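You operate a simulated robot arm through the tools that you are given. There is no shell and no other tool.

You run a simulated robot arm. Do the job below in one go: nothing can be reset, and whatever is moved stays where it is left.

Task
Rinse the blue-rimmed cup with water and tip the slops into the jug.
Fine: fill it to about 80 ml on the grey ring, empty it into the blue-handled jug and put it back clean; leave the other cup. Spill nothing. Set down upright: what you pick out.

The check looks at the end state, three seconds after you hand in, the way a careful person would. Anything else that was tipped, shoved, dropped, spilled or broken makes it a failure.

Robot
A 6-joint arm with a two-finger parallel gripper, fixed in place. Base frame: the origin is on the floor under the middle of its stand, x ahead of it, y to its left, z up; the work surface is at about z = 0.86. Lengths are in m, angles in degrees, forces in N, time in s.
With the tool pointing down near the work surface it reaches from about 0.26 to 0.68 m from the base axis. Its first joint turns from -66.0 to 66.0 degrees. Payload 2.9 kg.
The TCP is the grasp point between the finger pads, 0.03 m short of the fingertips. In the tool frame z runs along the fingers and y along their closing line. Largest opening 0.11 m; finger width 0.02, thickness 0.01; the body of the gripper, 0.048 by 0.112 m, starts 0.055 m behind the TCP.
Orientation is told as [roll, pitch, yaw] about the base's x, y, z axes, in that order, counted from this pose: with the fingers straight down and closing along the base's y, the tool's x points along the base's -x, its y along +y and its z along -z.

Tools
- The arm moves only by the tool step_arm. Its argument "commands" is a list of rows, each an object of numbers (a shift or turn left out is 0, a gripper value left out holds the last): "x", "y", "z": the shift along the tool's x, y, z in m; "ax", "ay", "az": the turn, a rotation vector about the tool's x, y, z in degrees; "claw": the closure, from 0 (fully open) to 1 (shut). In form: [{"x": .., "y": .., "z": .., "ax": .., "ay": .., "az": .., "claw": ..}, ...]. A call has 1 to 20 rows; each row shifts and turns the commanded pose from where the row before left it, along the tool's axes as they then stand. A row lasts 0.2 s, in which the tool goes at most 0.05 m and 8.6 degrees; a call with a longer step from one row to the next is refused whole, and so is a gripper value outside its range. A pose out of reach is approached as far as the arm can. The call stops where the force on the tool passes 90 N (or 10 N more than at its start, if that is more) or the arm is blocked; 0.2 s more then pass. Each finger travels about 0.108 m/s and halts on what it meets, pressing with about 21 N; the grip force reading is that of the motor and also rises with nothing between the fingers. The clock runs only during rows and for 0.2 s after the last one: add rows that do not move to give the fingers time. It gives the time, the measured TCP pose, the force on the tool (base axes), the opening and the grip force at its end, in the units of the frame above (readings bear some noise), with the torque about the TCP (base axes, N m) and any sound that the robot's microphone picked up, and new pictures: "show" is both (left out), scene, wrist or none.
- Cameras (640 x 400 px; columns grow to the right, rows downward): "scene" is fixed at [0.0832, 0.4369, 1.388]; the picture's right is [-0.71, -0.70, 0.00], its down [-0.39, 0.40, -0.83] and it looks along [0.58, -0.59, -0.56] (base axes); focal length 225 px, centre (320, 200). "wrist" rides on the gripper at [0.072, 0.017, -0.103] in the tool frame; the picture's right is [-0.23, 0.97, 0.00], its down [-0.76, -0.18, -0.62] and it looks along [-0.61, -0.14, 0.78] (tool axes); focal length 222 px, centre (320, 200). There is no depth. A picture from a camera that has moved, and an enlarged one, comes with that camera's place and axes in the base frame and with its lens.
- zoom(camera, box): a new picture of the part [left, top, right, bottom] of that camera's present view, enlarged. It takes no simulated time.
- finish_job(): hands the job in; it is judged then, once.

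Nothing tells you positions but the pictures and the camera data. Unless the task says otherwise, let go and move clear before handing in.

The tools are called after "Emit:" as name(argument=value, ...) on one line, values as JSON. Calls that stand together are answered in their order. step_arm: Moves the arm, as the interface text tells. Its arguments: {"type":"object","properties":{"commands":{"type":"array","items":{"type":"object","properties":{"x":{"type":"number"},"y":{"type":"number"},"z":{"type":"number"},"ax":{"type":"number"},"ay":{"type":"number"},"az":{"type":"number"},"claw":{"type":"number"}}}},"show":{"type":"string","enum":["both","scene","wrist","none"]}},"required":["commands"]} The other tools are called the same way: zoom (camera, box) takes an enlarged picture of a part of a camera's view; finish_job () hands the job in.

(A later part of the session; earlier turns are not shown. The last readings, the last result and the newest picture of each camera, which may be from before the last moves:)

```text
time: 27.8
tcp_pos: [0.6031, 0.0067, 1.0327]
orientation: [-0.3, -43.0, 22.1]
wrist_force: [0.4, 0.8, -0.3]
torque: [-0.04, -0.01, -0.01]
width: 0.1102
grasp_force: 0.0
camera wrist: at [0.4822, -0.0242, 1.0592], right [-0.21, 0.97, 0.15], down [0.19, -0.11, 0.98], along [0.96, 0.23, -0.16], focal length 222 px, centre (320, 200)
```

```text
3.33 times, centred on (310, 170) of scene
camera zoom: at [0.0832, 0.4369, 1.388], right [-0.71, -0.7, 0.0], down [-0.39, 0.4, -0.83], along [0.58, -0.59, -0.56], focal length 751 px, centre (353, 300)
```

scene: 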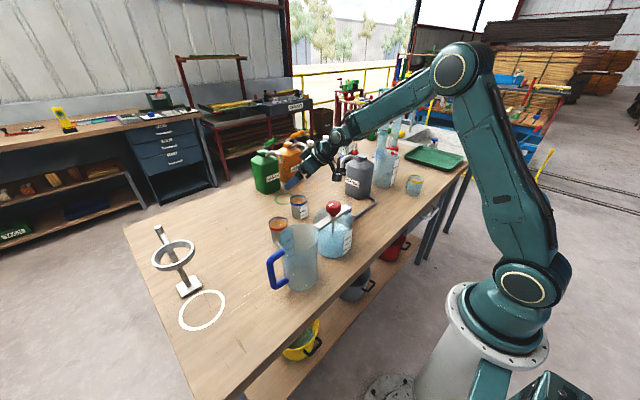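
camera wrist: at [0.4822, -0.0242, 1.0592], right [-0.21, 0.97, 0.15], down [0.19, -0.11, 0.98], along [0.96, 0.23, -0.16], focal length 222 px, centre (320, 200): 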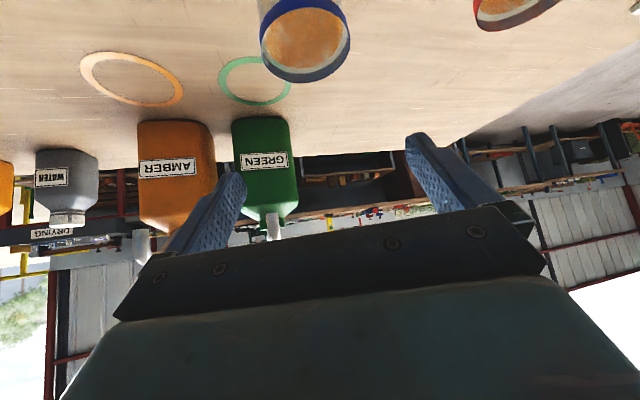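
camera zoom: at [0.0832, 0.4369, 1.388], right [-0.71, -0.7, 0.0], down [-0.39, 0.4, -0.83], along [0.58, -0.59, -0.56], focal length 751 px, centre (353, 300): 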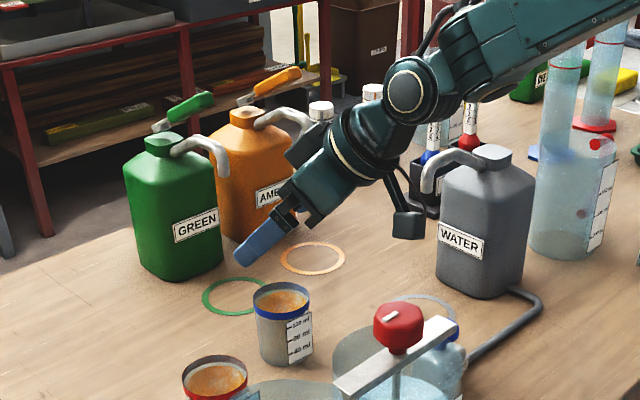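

Emit:
zoom(camera="wrist", box=[240, 0, 368, 80])

Emit:
zoom(camera="scene", box=[270, 170, 350, 220])

```text
5.00 times, centred on (304, 40) of wrist
camera zoom: at [0.4822, -0.0242, 1.0592], right [-0.21, 0.97, 0.15], down [0.19, -0.11, 0.98], along [0.96, 0.23, -0.16], focal length 1111 px, centre (400, 1000)
```

zoom: 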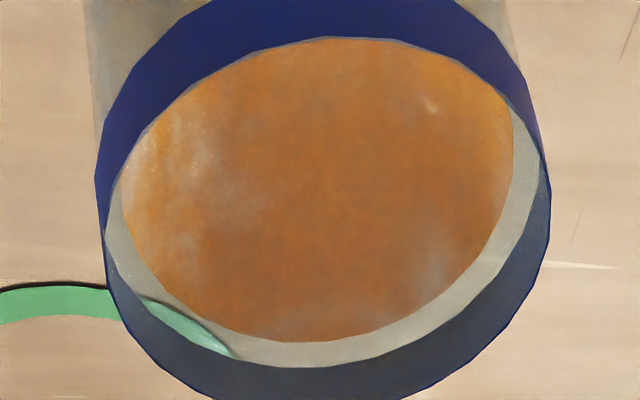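

```text
8.00 times, centred on (310, 195) of scene
camera zoom: at [0.0832, 0.4369, 1.388], right [-0.71, -0.7, 0.0], down [-0.39, 0.4, -0.83], along [0.58, -0.59, -0.56], focal length 1802 px, centre (400, 240)
```

zoom: 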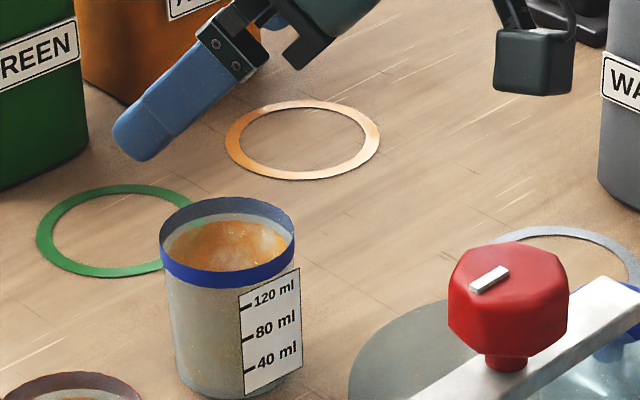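

The rim centre refines to about (0.6075, 0.012, 0.93). I'll go down over the cup with the fingers on either side and stop slightly above grasp height.

Emit:
step_arm(commands=[{"x": 0.0222, "y": 0.0008, "z": 0.0246}, {"x": 0.0222, "y": 0.0008, "z": 0.0246}, {"x": 0.0222, "y": 0.0008, "z": 0.0246}, {}], show="both")

Emit:
zoom(camera="scene", box=[260, 140, 388, 220])

```text
time: 28.8
tcp_pos: [0.6053, 0.0107, 0.9324]
orientation: [-0.3, -42.9, 22.1]
wrist_force: [-0.5, -0.3, 0.6]
torque: [0.03, 0.02, -0.01]
width: 0.1099
grasp_force: 0.0
camera wrist: at [0.4851, -0.0195, 0.9584], right [-0.21, 0.97, 0.15], down [0.19, -0.11, 0.98], along [0.96, 0.23, -0.16], focal length 222 px, centre (320, 200)
```

scene: 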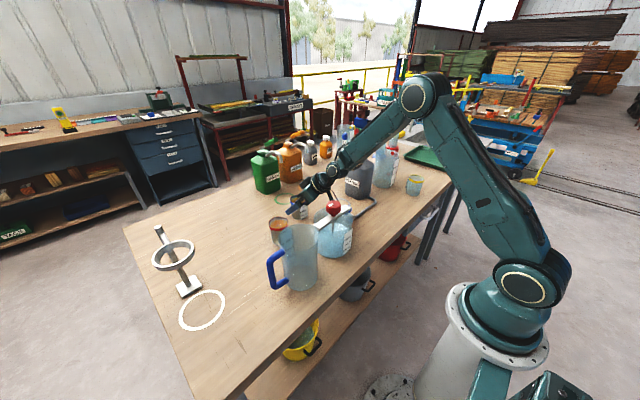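
wrist: 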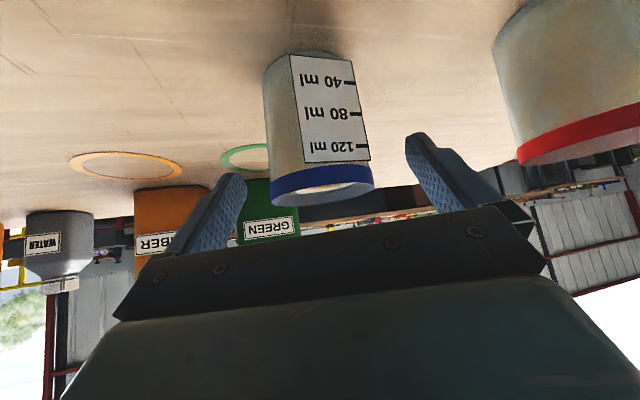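

```text
5.00 times, centred on (324, 180) of scene
camera zoom: at [0.0832, 0.4369, 1.388], right [-0.71, -0.7, 0.0], down [-0.39, 0.4, -0.83], along [0.58, -0.59, -0.56], focal length 1126 px, centre (300, 300)
```

zoom: 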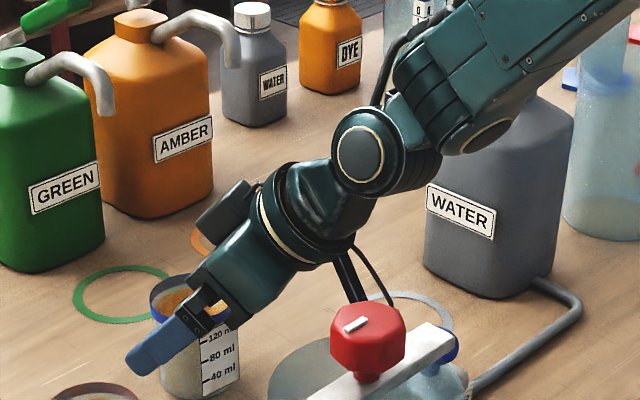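

The cup sits centred between the fingers. Going down the last 3 cm to grasp height.

Emit:
step_arm(commands=[{"x": 0.0116, "y": 0.0003, "z": 0.0114}, {"x": 0.0115, "y": 0.0003, "z": 0.0114}, {}], show="both")

Emit:
zoom(camera="scene", box=[260, 160, 388, 240])

```text
time: 29.6
tcp_pos: [0.6044, 0.0129, 0.898]
orientation: [-0.3, -42.9, 22.1]
wrist_force: [-0.5, 0.5, -0.2]
torque: [0.02, 0.02, 0.05]
width: 0.1099
grasp_force: 0.1
camera wrist: at [0.4836, -0.0192, 0.9261], right [-0.21, 0.97, 0.15], down [0.19, -0.11, 0.98], along [0.96, 0.23, -0.16], focal length 222 px, centre (320, 200)
```

scene: 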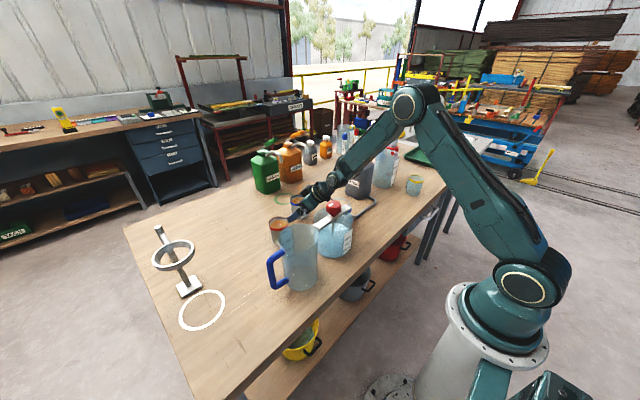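
wrist: 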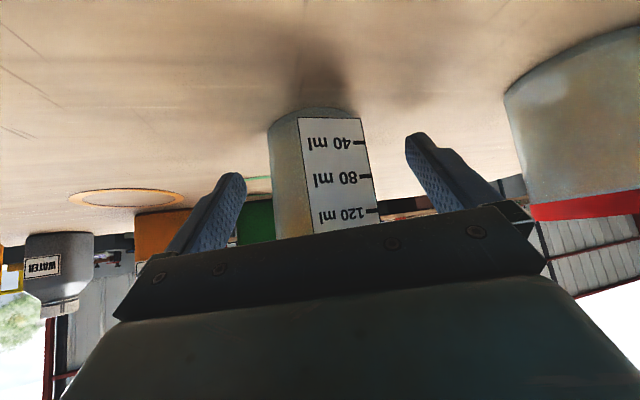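

```text
5.00 times, centred on (324, 200) of scene
camera zoom: at [0.0832, 0.4369, 1.388], right [-0.71, -0.7, 0.0], down [-0.39, 0.4, -0.83], along [0.58, -0.59, -0.56], focal length 1126 px, centre (300, 200)
```

zoom: 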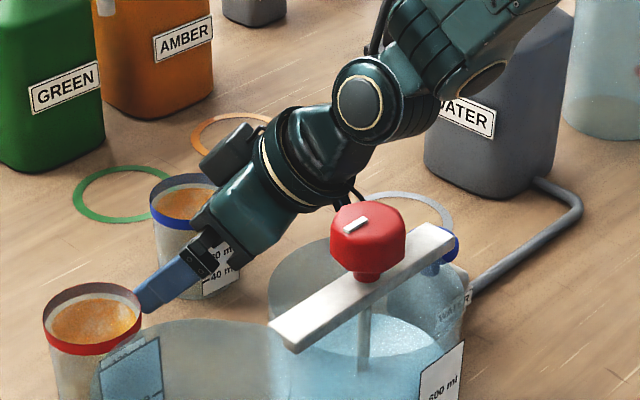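

The fingers straddle the cup and nothing is touching. Closing the gripper now.

Emit:
step_arm(commands=[{"claw": 0.4}, {"claw": 0.6}, {"claw": 1}, {"claw": 1}, {}], show="both")

```text
time: 30.8
tcp_pos: [0.6035, 0.0108, 0.8995]
orientation: [-0.3, -42.8, 22.1]
wrist_force: [-0.3, 1.0, 0.8]
torque: [-0.05, -0.03, -0.04]
width: 0.0537
grasp_force: 21.1
camera wrist: at [0.4836, -0.0193, 0.9264], right [-0.21, 0.97, 0.15], down [0.19, -0.11, 0.98], along [0.96, 0.23, -0.16], focal length 222 px, centre (320, 200)
```

scene: 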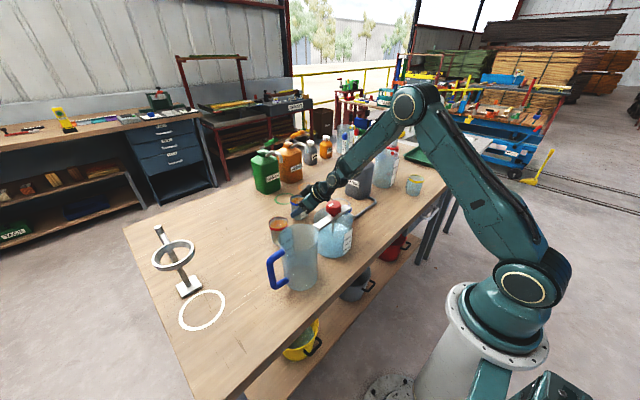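
wrist: 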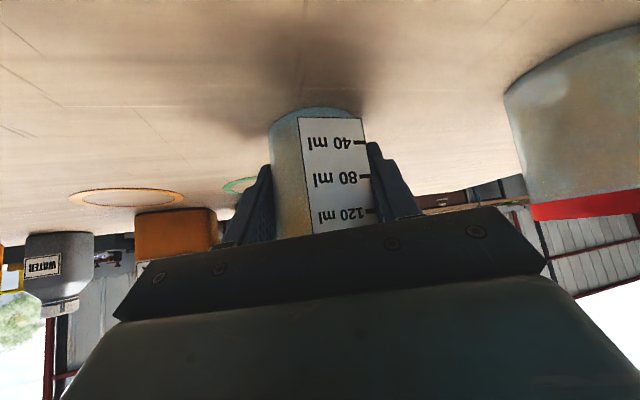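

The cup is gripped at a width of 0.054 m. I'll lift it gently a few centimetres and read the weight.

Emit:
step_arm(commands=[{"x": -0.0068, "z": -0.0073}, {"x": -0.0102, "z": -0.011}, {"x": -0.0102, "z": -0.011}, {}, {}, {}], show="both")

Emit:
zoom(camera="scene", box=[260, 150, 388, 230])

```text
time: 32.2
tcp_pos: [0.6044, 0.0105, 0.9375]
orientation: [-0.2, -42.9, 22.1]
wrist_force: [-0.4, -0.1, -0.6]
torque: [0.0, 0.02, -0.02]
width: 0.0537
grasp_force: 20.7
camera wrist: at [0.4822, -0.0198, 0.9658], right [-0.21, 0.97, 0.15], down [0.19, -0.11, 0.98], along [0.96, 0.23, -0.16], focal length 222 px, centre (320, 200)
```

scene: 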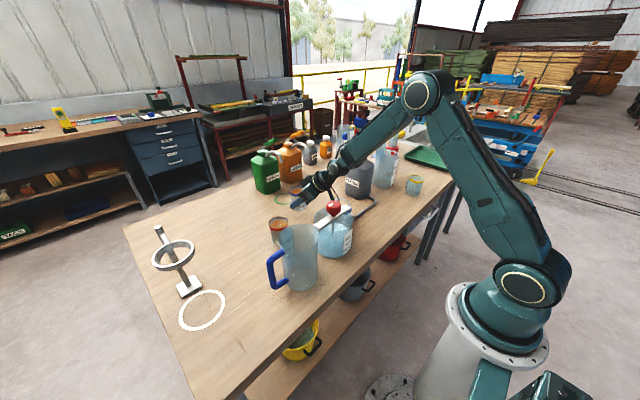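
wrist: 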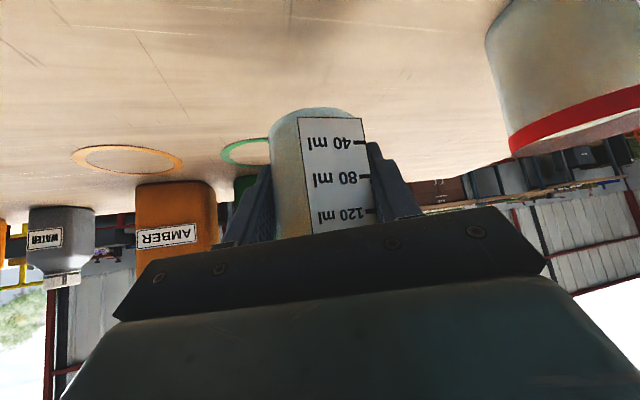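

```text
5.00 times, centred on (324, 190) of scene
camera zoom: at [0.0832, 0.4369, 1.388], right [-0.71, -0.7, 0.0], down [-0.39, 0.4, -0.83], along [0.58, -0.59, -0.56], focal length 1126 px, centre (300, 250)
```

zoom: 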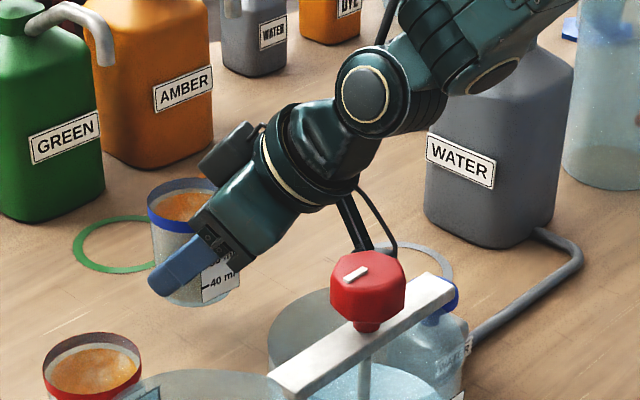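

The cup weighs only about 60 g, so it's empty apart from the dried stain. I'll raise it high, pass over everything, and come to the grey ring from the robot side so the gripper stays clear of the spout and the pump.

Emit:
step_arm(commands=[{"x": -0.029, "z": -0.0312}, {"x": -0.029, "z": -0.0312}, {"x": -0.029, "z": -0.0312}, {"x": -0.029, "z": -0.0312}, {"x": -0.029, "z": -0.0312}, {"ax": 3.7, "az": 4.0}, {"ax": 3.7, "az": 4.0}, {"ax": 3.7, "az": 4.0}, {"ax": 3.7, "az": 4.0}, {}], show="both")

```text
time: 34.4
tcp_pos: [0.6021, 0.0126, 1.1507]
orientation: [-0.3, -43.0, 0.1]
wrist_force: [0.2, 0.1, -0.3]
torque: [0.04, 0.0, 0.02]
width: 0.0535
grasp_force: 21.4
camera wrist: at [0.4792, 0.0287, 1.1791], right [0.17, 0.97, 0.15], down [0.13, -0.18, 0.98], along [0.98, -0.14, -0.16], focal length 222 px, centre (320, 200)
```

scene: 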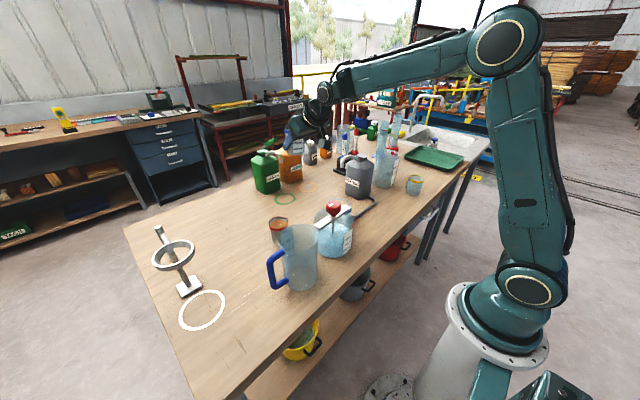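
wrist: 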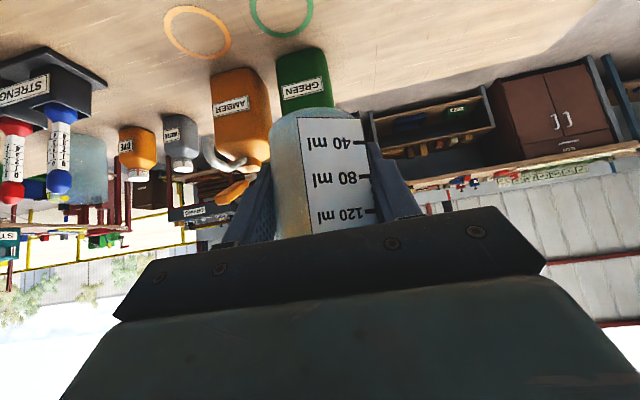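

The cup is held high and level at yaw 0. Moving over to the robot side of the grey ring, still high.

Emit:
step_arm(commands=[{"x": 0.0222, "y": -0.0326, "z": -0.0207}, {"x": 0.0222, "y": -0.0326, "z": -0.0207}, {"x": 0.0222, "y": -0.0326, "z": -0.0207}, {"x": 0.0222, "y": -0.0326, "z": -0.0207}, {"x": 0.0222, "y": -0.0326, "z": -0.0207}, {}], show="both")

Emit:
zoom(camera="scene", box=[290, 130, 450, 230])

```text
time: 35.8
tcp_pos: [0.4545, -0.1525, 1.153]
orientation: [-0.2, -43.0, 0.2]
wrist_force: [0.4, -0.2, -0.8]
torque: [-0.02, -0.01, 0.0]
width: 0.0534
grasp_force: 21.3
camera wrist: at [0.3307, -0.135, 1.1791], right [0.16, 0.97, 0.15], down [0.13, -0.17, 0.98], along [0.98, -0.14, -0.16], focal length 222 px, centre (320, 200)
```

scene: 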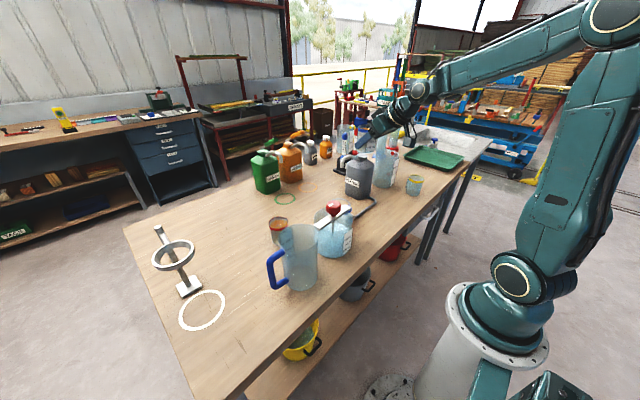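
wrist: 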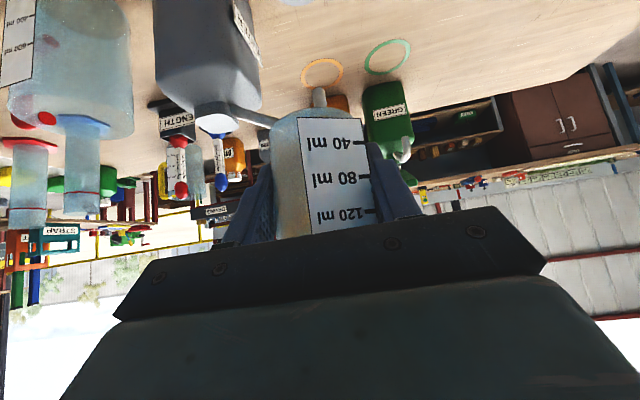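

```text
4.00 times, centred on (370, 180) of scene
camera zoom: at [0.0832, 0.4369, 1.388], right [-0.71, -0.7, 0.0], down [-0.39, 0.4, -0.83], along [0.58, -0.59, -0.56], focal length 901 px, centre (120, 280)
```

zoom: 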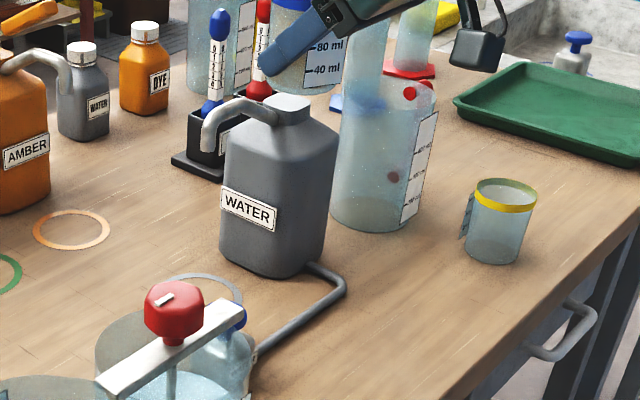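

The spout tip is at about (0.548, -0.151, 1.027). I'll go straight down here on the robot side of the ring, above the pipe, to z≈0.95.

Emit:
step_arm(commands=[{"x": 0.0277, "z": 0.0297}, {"x": 0.0277, "z": 0.0297}, {"x": 0.0277, "z": 0.0297}, {"x": 0.0277, "z": 0.0297}, {"x": 0.0277, "z": 0.0297}, {}], show="both")

Emit:
zoom(camera="scene", box=[290, 130, 450, 230])

```text
time: 37.2
tcp_pos: [0.4494, -0.1518, 0.9479]
orientation: [-0.2, -43.0, 0.3]
wrist_force: [0.9, -0.3, -0.2]
torque: [0.0, -0.03, 0.0]
width: 0.0536
grasp_force: 20.6
camera wrist: at [0.327, -0.1352, 0.9753], right [0.17, 0.97, 0.15], down [0.13, -0.17, 0.98], along [0.98, -0.14, -0.16], focal length 222 px, centre (320, 200)
```

scene: 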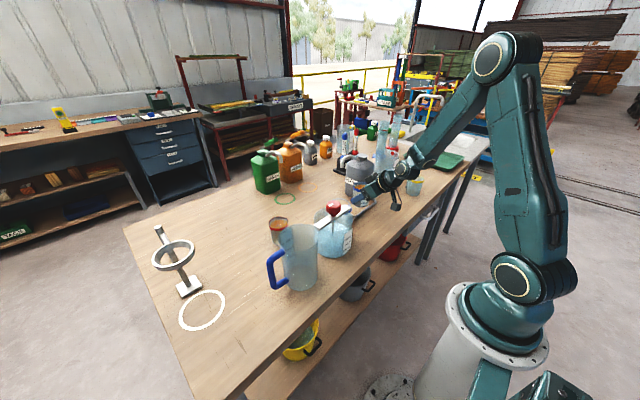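
wrist: 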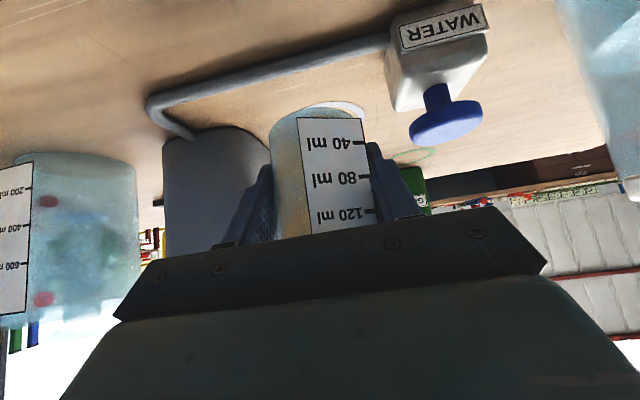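

```text
4.00 times, centred on (370, 180) of scene
camera zoom: at [0.0832, 0.4369, 1.388], right [-0.71, -0.7, 0.0], down [-0.39, 0.4, -0.83], along [0.58, -0.59, -0.56], focal length 901 px, centre (120, 280)
```

zoom: 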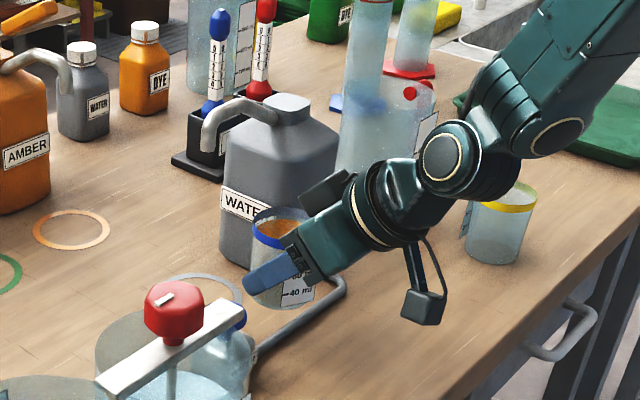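

The pump button is at about (0.461, -0.074, 0.922). I'll slide the cup forward and down under the spout in stages.

Emit:
step_arm(commands=[{"x": -0.0107, "y": 0.0004, "z": 0.0256}, {"x": -0.0107, "y": 0.0004, "z": 0.0256}, {"x": -0.0089, "z": 0.0344}, {}], show="both")

Emit:
zoom(camera="scene", box=[290, 130, 450, 230])

```text
time: 38.2
tcp_pos: [0.5302, -0.1504, 0.9078]
orientation: [-0.2, -43.0, 0.2]
wrist_force: [-0.8, 0.5, -0.7]
torque: [0.04, -0.01, 0.01]
width: 0.0533
grasp_force: 21.2
camera wrist: at [0.4068, -0.1329, 0.9353], right [0.17, 0.97, 0.15], down [0.13, -0.17, 0.98], along [0.98, -0.14, -0.16], focal length 222 px, centre (320, 200)
```

scene: 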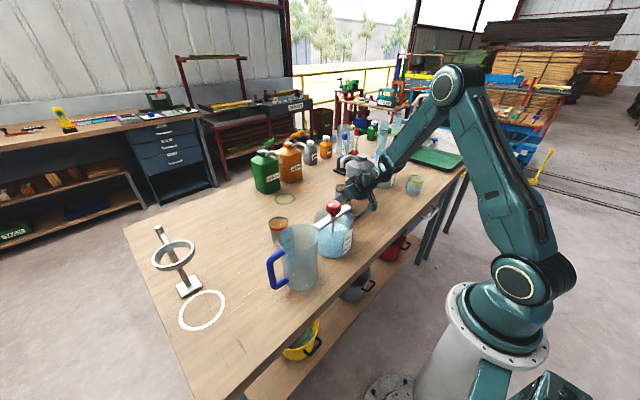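
wrist: 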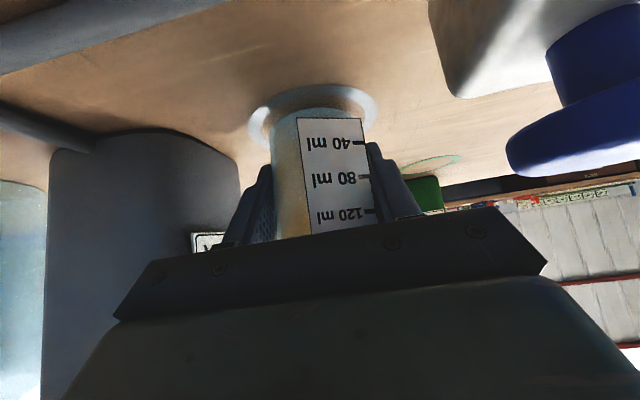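

```text
4.00 times, centred on (370, 180) of scene
camera zoom: at [0.0832, 0.4369, 1.388], right [-0.71, -0.7, 0.0], down [-0.39, 0.4, -0.83], along [0.58, -0.59, -0.56], focal length 901 px, centre (120, 280)
```

zoom: 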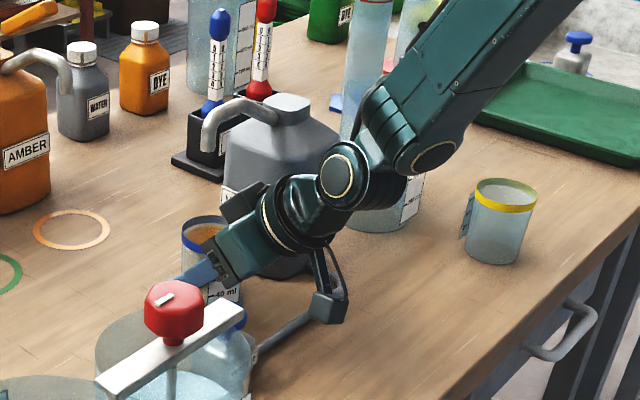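

The ring is centred near (0.549, -0.147), which agrees with the spout tip. I'll do the last centimetres and set the cup down.

Emit:
step_arm(commands=[{"x": -0.004, "y": 0.0002, "z": 0.007}, {"x": -0.0015, "y": 0.0002, "z": 0.0081}, {}, {}], show="both")

Emit:
zoom(camera="scene", box=[310, 140, 406, 220])

```text
time: 39.2
tcp_pos: [0.5454, -0.1501, 0.9012]
orientation: [-0.3, -43.0, 0.3]
wrist_force: [0.7, -0.1, -0.5]
torque: [-0.01, 0.0, 0.01]
width: 0.0535
grasp_force: 21.3
camera wrist: at [0.4221, -0.1333, 0.9276], right [0.17, 0.97, 0.15], down [0.13, -0.17, 0.98], along [0.98, -0.14, -0.16], focal length 222 px, centre (320, 200)
```

scene: 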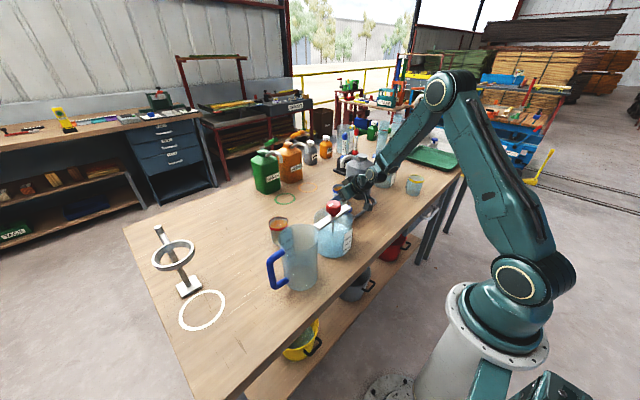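
wrist: 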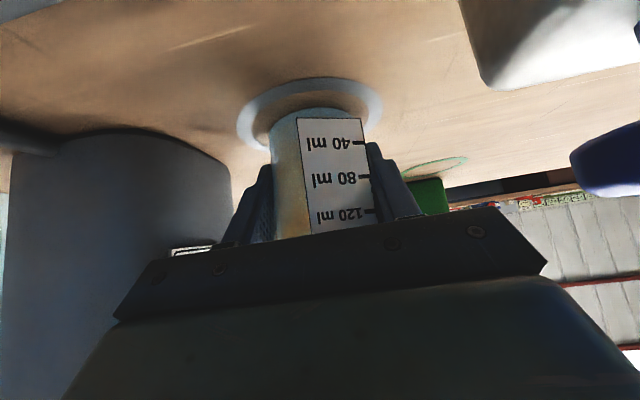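

```text
5.00 times, centred on (358, 180) of scene
camera zoom: at [0.0832, 0.4369, 1.388], right [-0.71, -0.7, 0.0], down [-0.39, 0.4, -0.83], along [0.58, -0.59, -0.56], focal length 1126 px, centre (130, 300)
```

zoom: 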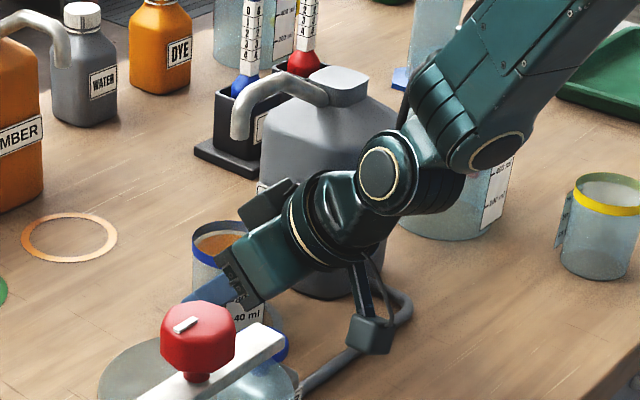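

The cup is centred in the ring under the spout. I'll lower it the last millimetre and let go.

Emit:
step_arm(commands=[{"x": 0.0008, "z": 0.0009}, {}, {"claw": 0.45}, {"claw": 0.35}, {"claw": 0.25}, {}], show="both")

```text
time: 40.6
tcp_pos: [0.5456, -0.1499, 0.9]
orientation: [-0.2, -43.0, 0.2]
wrist_force: [-0.3, 0.2, 1.1]
torque: [-0.03, 0.01, 0.05]
width: 0.0825
grasp_force: 0.1
camera wrist: at [0.4226, -0.134, 0.9268], right [0.17, 0.97, 0.15], down [0.13, -0.17, 0.98], along [0.98, -0.14, -0.16], focal length 222 px, centre (320, 200)
```

scene: 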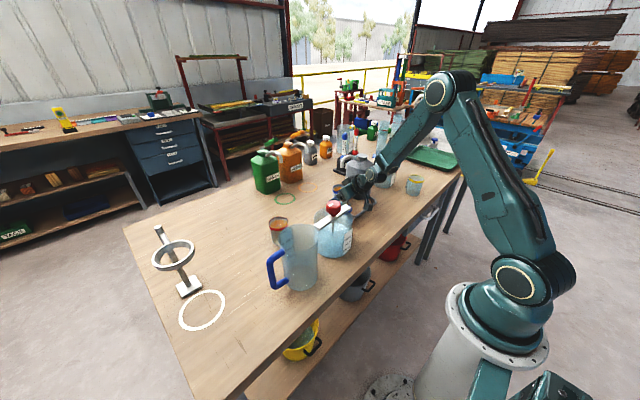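
wrist: 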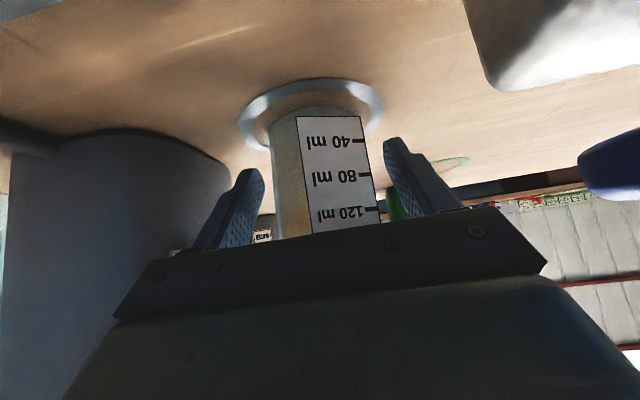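

The cup is standing free. I'll back straight out along the finger direction.

Emit:
step_arm(commands=[{"z": -0.02}, {"z": -0.035}, {"z": -0.035}, {"z": -0.035}, {}], show="both")

Emit:
zoom(camera="wrist", box=[220, 60, 540, 260])

Emit:
zoom(camera="scene", box=[310, 140, 406, 220])

```text
time: 41.8
tcp_pos: [0.4604, -0.1484, 0.9923]
orientation: [-0.2, -43.0, 0.2]
wrist_force: [-0.4, 1.2, 0.7]
torque: [0.01, 0.01, 0.03]
width: 0.0824
grasp_force: 0.1
camera wrist: at [0.3378, -0.1323, 1.0189], right [0.16, 0.97, 0.15], down [0.13, -0.17, 0.98], along [0.98, -0.14, -0.16], focal length 222 px, centre (320, 200)
```

scene: 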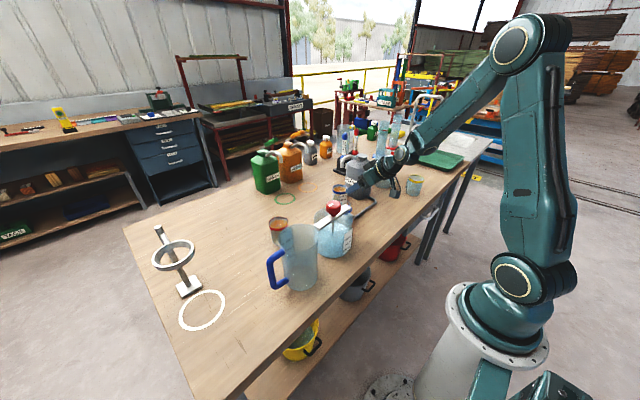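
wrist: 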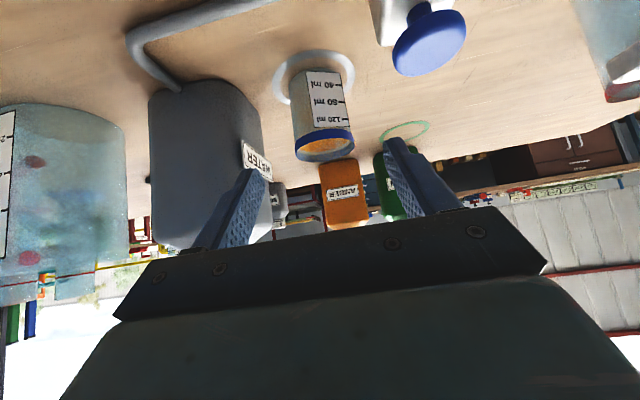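

```text
2.00 times, centred on (380, 160) of wrist
camera zoom: at [0.3378, -0.1323, 1.0189], right [0.16, 0.97, 0.15], down [0.13, -0.17, 0.98], along [0.98, -0.14, -0.16], focal length 444 px, centre (200, 280)
```

zoom: 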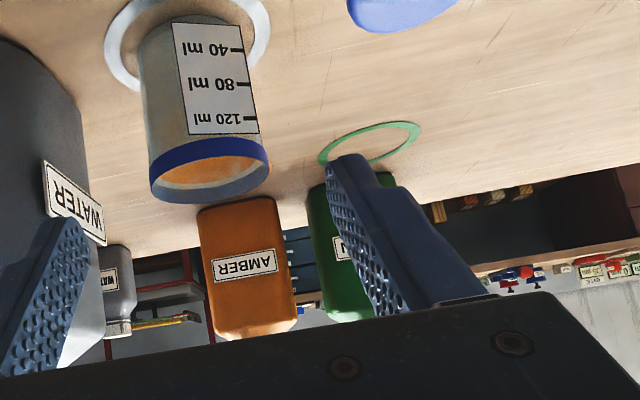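

```text
5.00 times, centred on (358, 180) of scene
camera zoom: at [0.0831, 0.4369, 1.388], right [-0.71, -0.7, 0.0], down [-0.39, 0.4, -0.83], along [0.58, -0.59, -0.56], focal length 1126 px, centre (130, 300)
```

zoom: 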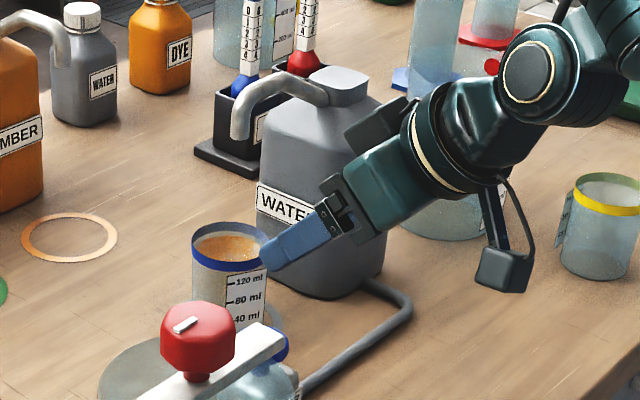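

The cup stands in the ring with the spout above it. To press the button while keeping clear of the stirrer's bar, I'll rise, close the fingers, and yaw 45°.

Emit:
step_arm(commands=[{"x": -0.03, "z": -0.0322, "claw": 0.6}, {"x": -0.03, "z": -0.0322, "claw": 1}, {"ax": -5.1, "az": -5.5}, {"ax": -5.1, "az": -5.5}, {"ax": -5.1, "az": -5.5}, {"ax": -5.1, "az": -5.5}, {"ax": -5.1, "az": -5.5}, {"ax": -5.1, "az": -5.5}, {}], show="both")

```text
time: 43.8
tcp_pos: [0.4608, -0.1514, 1.0788]
orientation: [-0.4, -42.9, 45.4]
wrist_force: [0.3, 0.4, 0.0]
torque: [0.0, -0.01, 0.01]
width: 0.0
grasp_force: 20.5
camera wrist: at [0.3616, -0.2265, 1.1063], right [-0.57, 0.81, 0.15], down [0.22, -0.03, 0.98], along [0.79, 0.59, -0.16], focal length 222 px, centre (320, 200)
```

scene: 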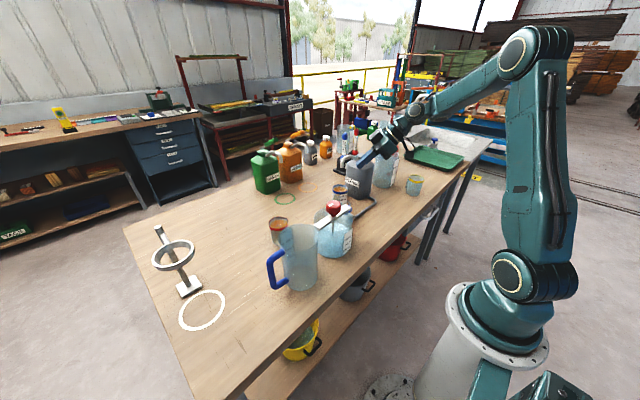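
wrist: 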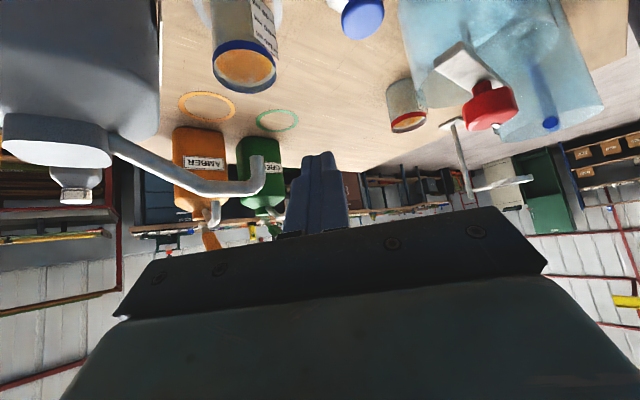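

I'm now yawed 45° with the fingers closed. Moving to just above the blue button.

Emit:
step_arm(commands=[{"x": 0.0115, "y": 0.0179, "z": 0.032}, {"x": 0.0115, "y": 0.0179, "z": 0.032}, {"x": 0.0115, "y": 0.0179, "z": 0.032}, {}, {}], show="both")

Emit:
zoom(camera="wrist", box=[120, 60, 440, 260])

Emit:
zoom(camera="scene", box=[310, 150, 406, 230])

```text
time: 45.0
tcp_pos: [0.4498, -0.0823, 0.9851]
orientation: [-0.4, -42.7, 45.4]
wrist_force: [0.1, -0.4, 0.1]
torque: [-0.04, -0.01, 0.03]
width: 0.0
grasp_force: 21.3
camera wrist: at [0.3512, -0.1583, 1.012], right [-0.57, 0.81, 0.15], down [0.22, -0.03, 0.98], along [0.79, 0.59, -0.16], focal length 222 px, centre (320, 200)
```

scene: 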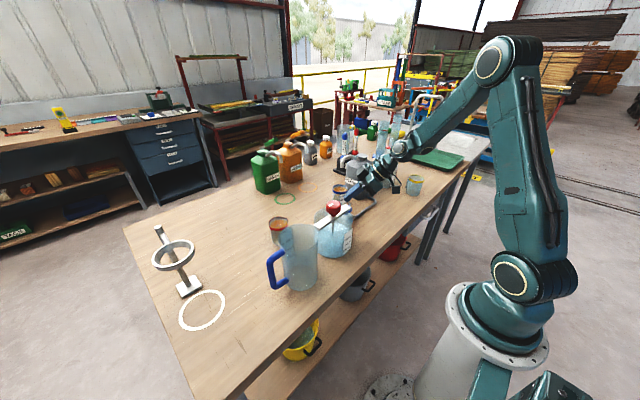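
wrist: 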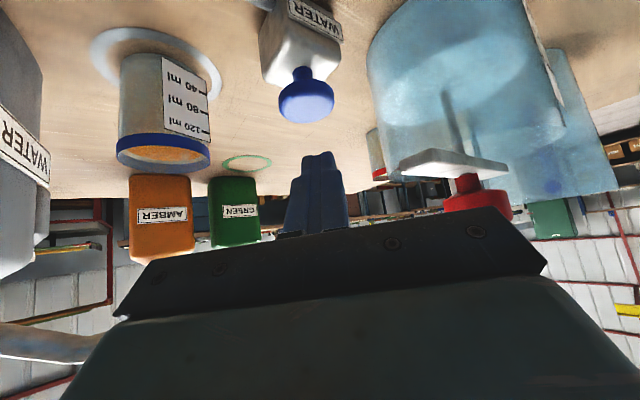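

```text
2.00 times, centred on (280, 160) of wrist
camera zoom: at [0.3512, -0.1583, 1.012], right [-0.57, 0.81, 0.15], down [0.22, -0.03, 0.98], along [0.79, 0.59, -0.16], focal length 444 px, centre (400, 280)
```

zoom: 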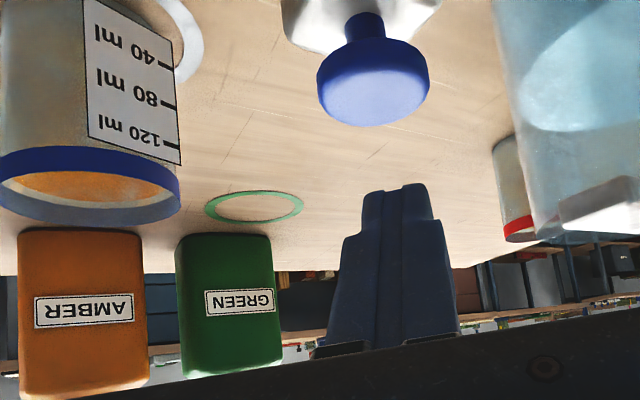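

```text
5.00 times, centred on (358, 190) of scene
camera zoom: at [0.0832, 0.4369, 1.388], right [-0.71, -0.7, 0.0], down [-0.39, 0.4, -0.83], along [0.58, -0.59, -0.56], focal length 1126 px, centre (130, 250)
```

zoom: 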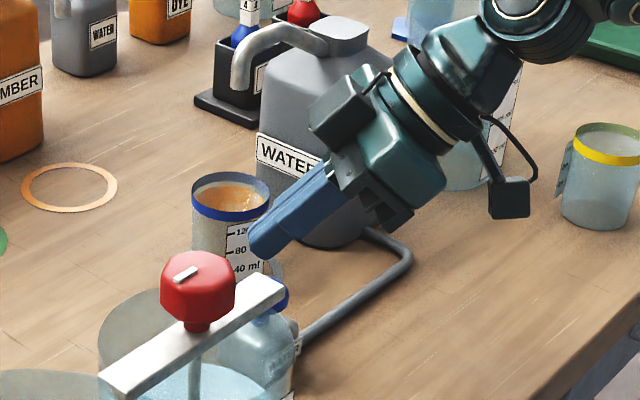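

The fingertip is above the button, and both the cup and its scale are visible in the wrist view. I'll lower until just above the button.

Emit:
step_arm(commands=[{"x": 0.0083, "y": -0.001, "z": 0.0073}, {"x": 0.0083, "y": -0.0011, "z": 0.0073}, {}], show="wrist")

Emit:
zoom(camera="wrist", box=[100, 40, 420, 240])

```text
time: 45.8
tcp_pos: [0.4512, -0.0883, 0.9636]
orientation: [-0.4, -42.8, 45.3]
wrist_force: [-0.1, -0.1, -0.2]
torque: [0.04, -0.02, 0.01]
width: 0.0003
grasp_force: 20.4
camera wrist: at [0.3523, -0.1629, 0.9898], right [-0.57, 0.81, 0.15], down [0.22, -0.03, 0.98], along [0.79, 0.59, -0.16], focal length 222 px, centre (320, 200)
```

wrist: 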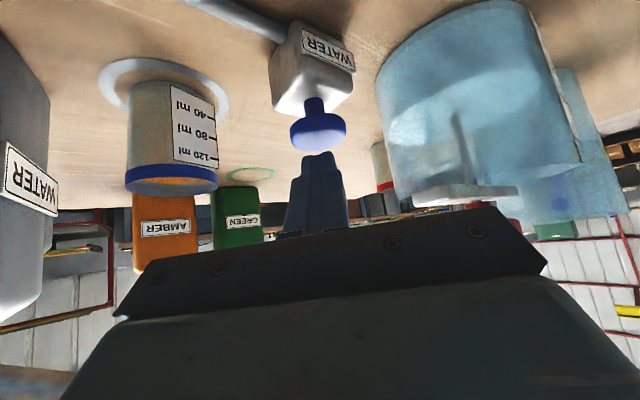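

```text
2.00 times, centred on (260, 140) of wrist
camera zoom: at [0.3523, -0.1629, 0.9898], right [-0.57, 0.81, 0.15], down [0.22, -0.03, 0.98], along [0.79, 0.59, -0.16], focal length 444 px, centre (440, 320)
```

zoom: 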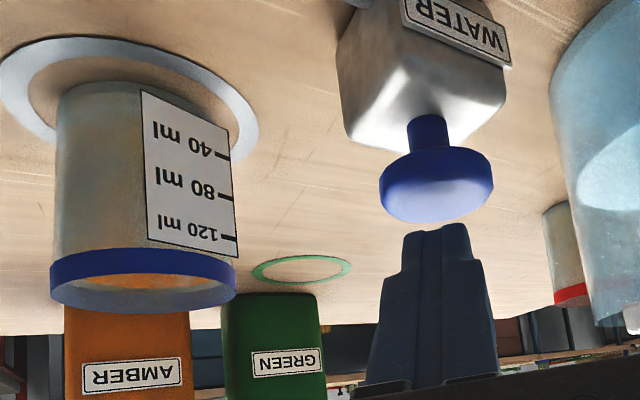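

The tip is about 7 mm above the button. Pressing gently in small steps now.

Emit:
step_arm(commands=[{"x": 0.0054, "z": 0.0059}], show="wrist")

```text
time: 46.2
tcp_pos: [0.4506, -0.0873, 0.9547]
orientation: [-0.3, -42.9, 45.3]
wrist_force: [0.6, -0.2, 1.2]
torque: [-0.01, -0.04, 0.0]
width: 0.0
grasp_force: 20.8
camera wrist: at [0.3517, -0.1625, 0.9814], right [-0.57, 0.81, 0.15], down [0.22, -0.03, 0.98], along [0.79, 0.59, -0.16], focal length 222 px, centre (320, 200)
```

wrist: 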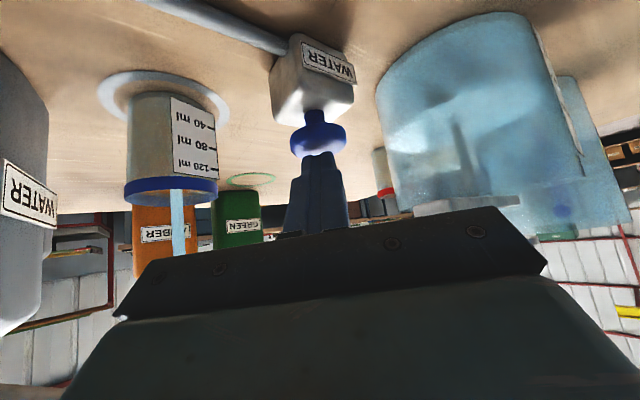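

Water is already flowing into the cup. I'll lift off at once to check the level.

Emit:
step_arm(commands=[{"x": -0.0082, "z": -0.0088}], show="wrist")

Emit:
zoom(camera="wrist", box=[80, 40, 272, 240])

Emit:
zoom(camera="scene", box=[314, 170, 378, 220])

```text
time: 46.6
tcp_pos: [0.4506, -0.0872, 0.9665]
orientation: [-0.3, -42.8, 45.3]
wrist_force: [-0.3, -0.5, -0.7]
torque: [0.0, 0.02, 0.03]
width: 0.0
grasp_force: 20.9
camera wrist: at [0.3522, -0.1628, 0.9937], right [-0.57, 0.81, 0.15], down [0.22, -0.03, 0.98], along [0.79, 0.59, -0.16], focal length 222 px, centre (320, 200)
```

wrist: 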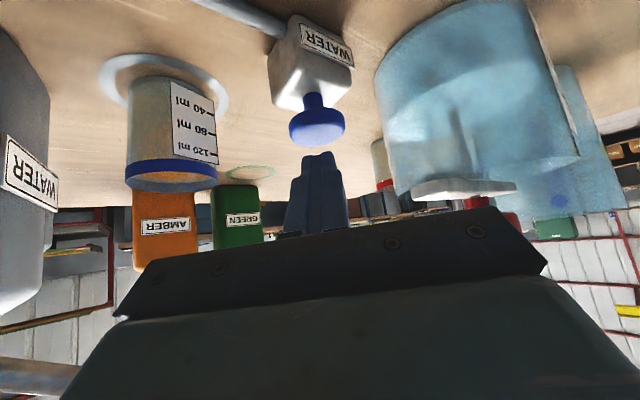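

```text
2.00 times, centred on (176, 140) of wrist
camera zoom: at [0.3522, -0.1628, 0.9937], right [-0.57, 0.81, 0.15], down [0.22, -0.03, 0.98], along [0.79, 0.59, -0.16], focal length 444 px, centre (608, 320)
```

zoom: 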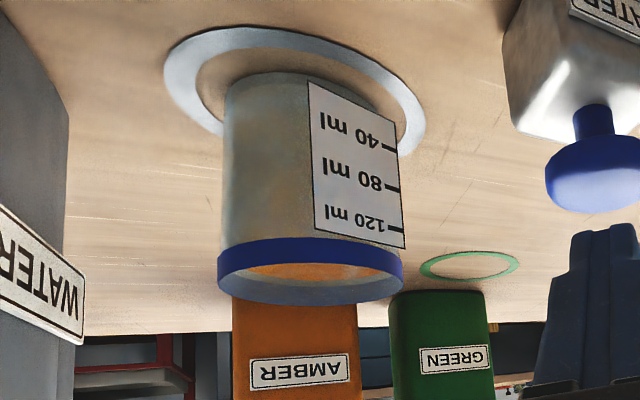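

```text
8.00 times, centred on (346, 195) of scene
camera zoom: at [0.0832, 0.4369, 1.388], right [-0.71, -0.7, 0.0], down [-0.39, 0.4, -0.83], along [0.58, -0.59, -0.56], focal length 1802 px, centre (112, 240)
```

zoom: 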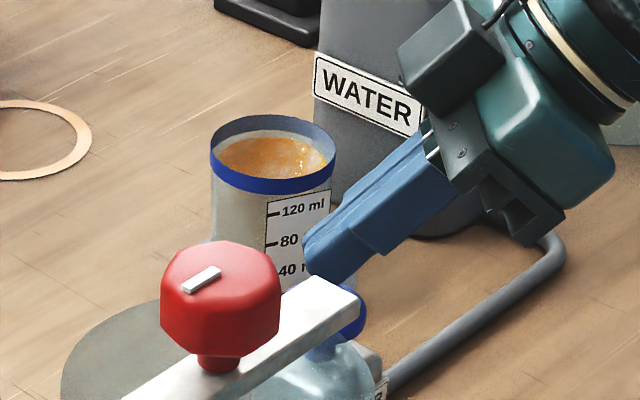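

Emit:
zoom(camera="wrist", box=[112, 70, 240, 200])

Emit:
zoom(camera="scene", box=[328, 178, 360, 204])

```text
3.08 times, centred on (176, 135) of wrist
camera zoom: at [0.3522, -0.1628, 0.9937], right [-0.57, 0.81, 0.15], down [0.22, -0.03, 0.98], along [0.79, 0.59, -0.16], focal length 684 px, centre (763, 400)
```

zoom: 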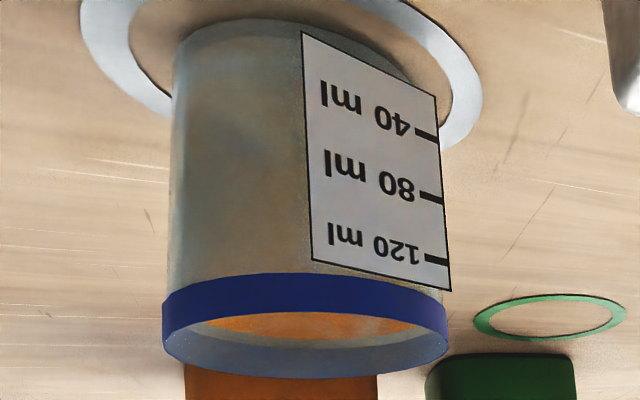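

```text
15.38 times, centred on (344, 191) of scene
camera zoom: at [0.0832, 0.4369, 1.388], right [-0.71, -0.7, 0.0], down [-0.39, 0.4, -0.83], along [0.58, -0.59, -0.56], focal length 3466 px, centre (-49, 338)
```

zoom: 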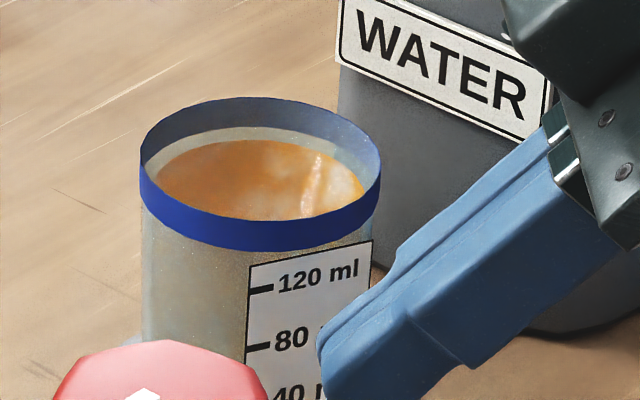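

The level is hard to read through the stain. I'll do another short press and compare the pictures.

Emit:
step_arm(commands=[{"x": 0.0082, "z": 0.0088}, {}, {"x": -0.0082, "z": -0.0088}, {}], show="wrist")

Emit:
zoom(camera="wrist", box=[112, 70, 240, 200])

Emit:
zoom(camera="scene", box=[328, 178, 360, 204])

```text
time: 47.6
tcp_pos: [0.4498, -0.0883, 0.9655]
orientation: [-0.2, -42.8, 45.3]
wrist_force: [-0.1, -0.1, 0.1]
torque: [-0.04, 0.01, -0.05]
width: 0.0003
grasp_force: 20.9
camera wrist: at [0.3513, -0.1634, 0.9929], right [-0.57, 0.81, 0.15], down [0.22, -0.03, 0.98], along [0.79, 0.59, -0.16], focal length 222 px, centre (320, 200)
```

wrist: 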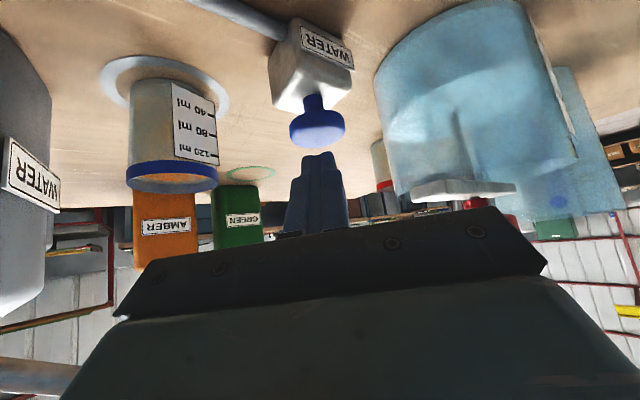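

```text
3.08 times, centred on (176, 135) of wrist
camera zoom: at [0.3513, -0.1634, 0.9929], right [-0.57, 0.81, 0.15], down [0.22, -0.03, 0.98], along [0.79, 0.59, -0.16], focal length 684 px, centre (763, 400)
```

zoom: 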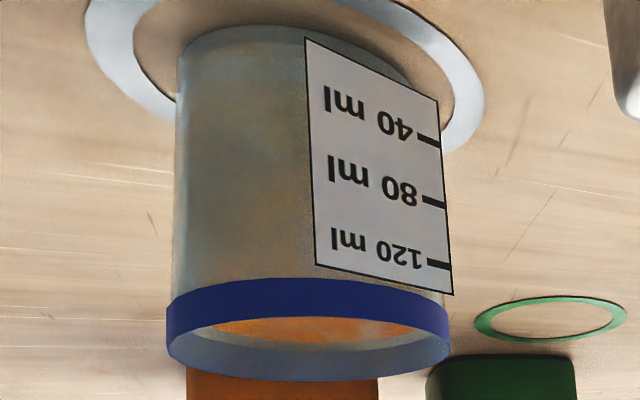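

```text
15.38 times, centred on (344, 191) of scene
camera zoom: at [0.0832, 0.4369, 1.388], right [-0.71, -0.7, 0.0], down [-0.39, 0.4, -0.83], along [0.58, -0.59, -0.56], focal length 3466 px, centre (-49, 338)
```

zoom: 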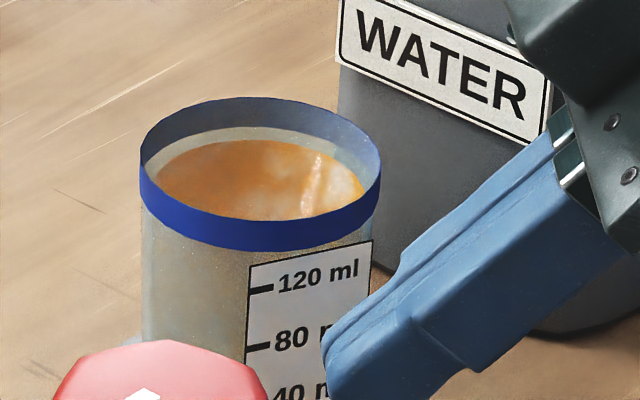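

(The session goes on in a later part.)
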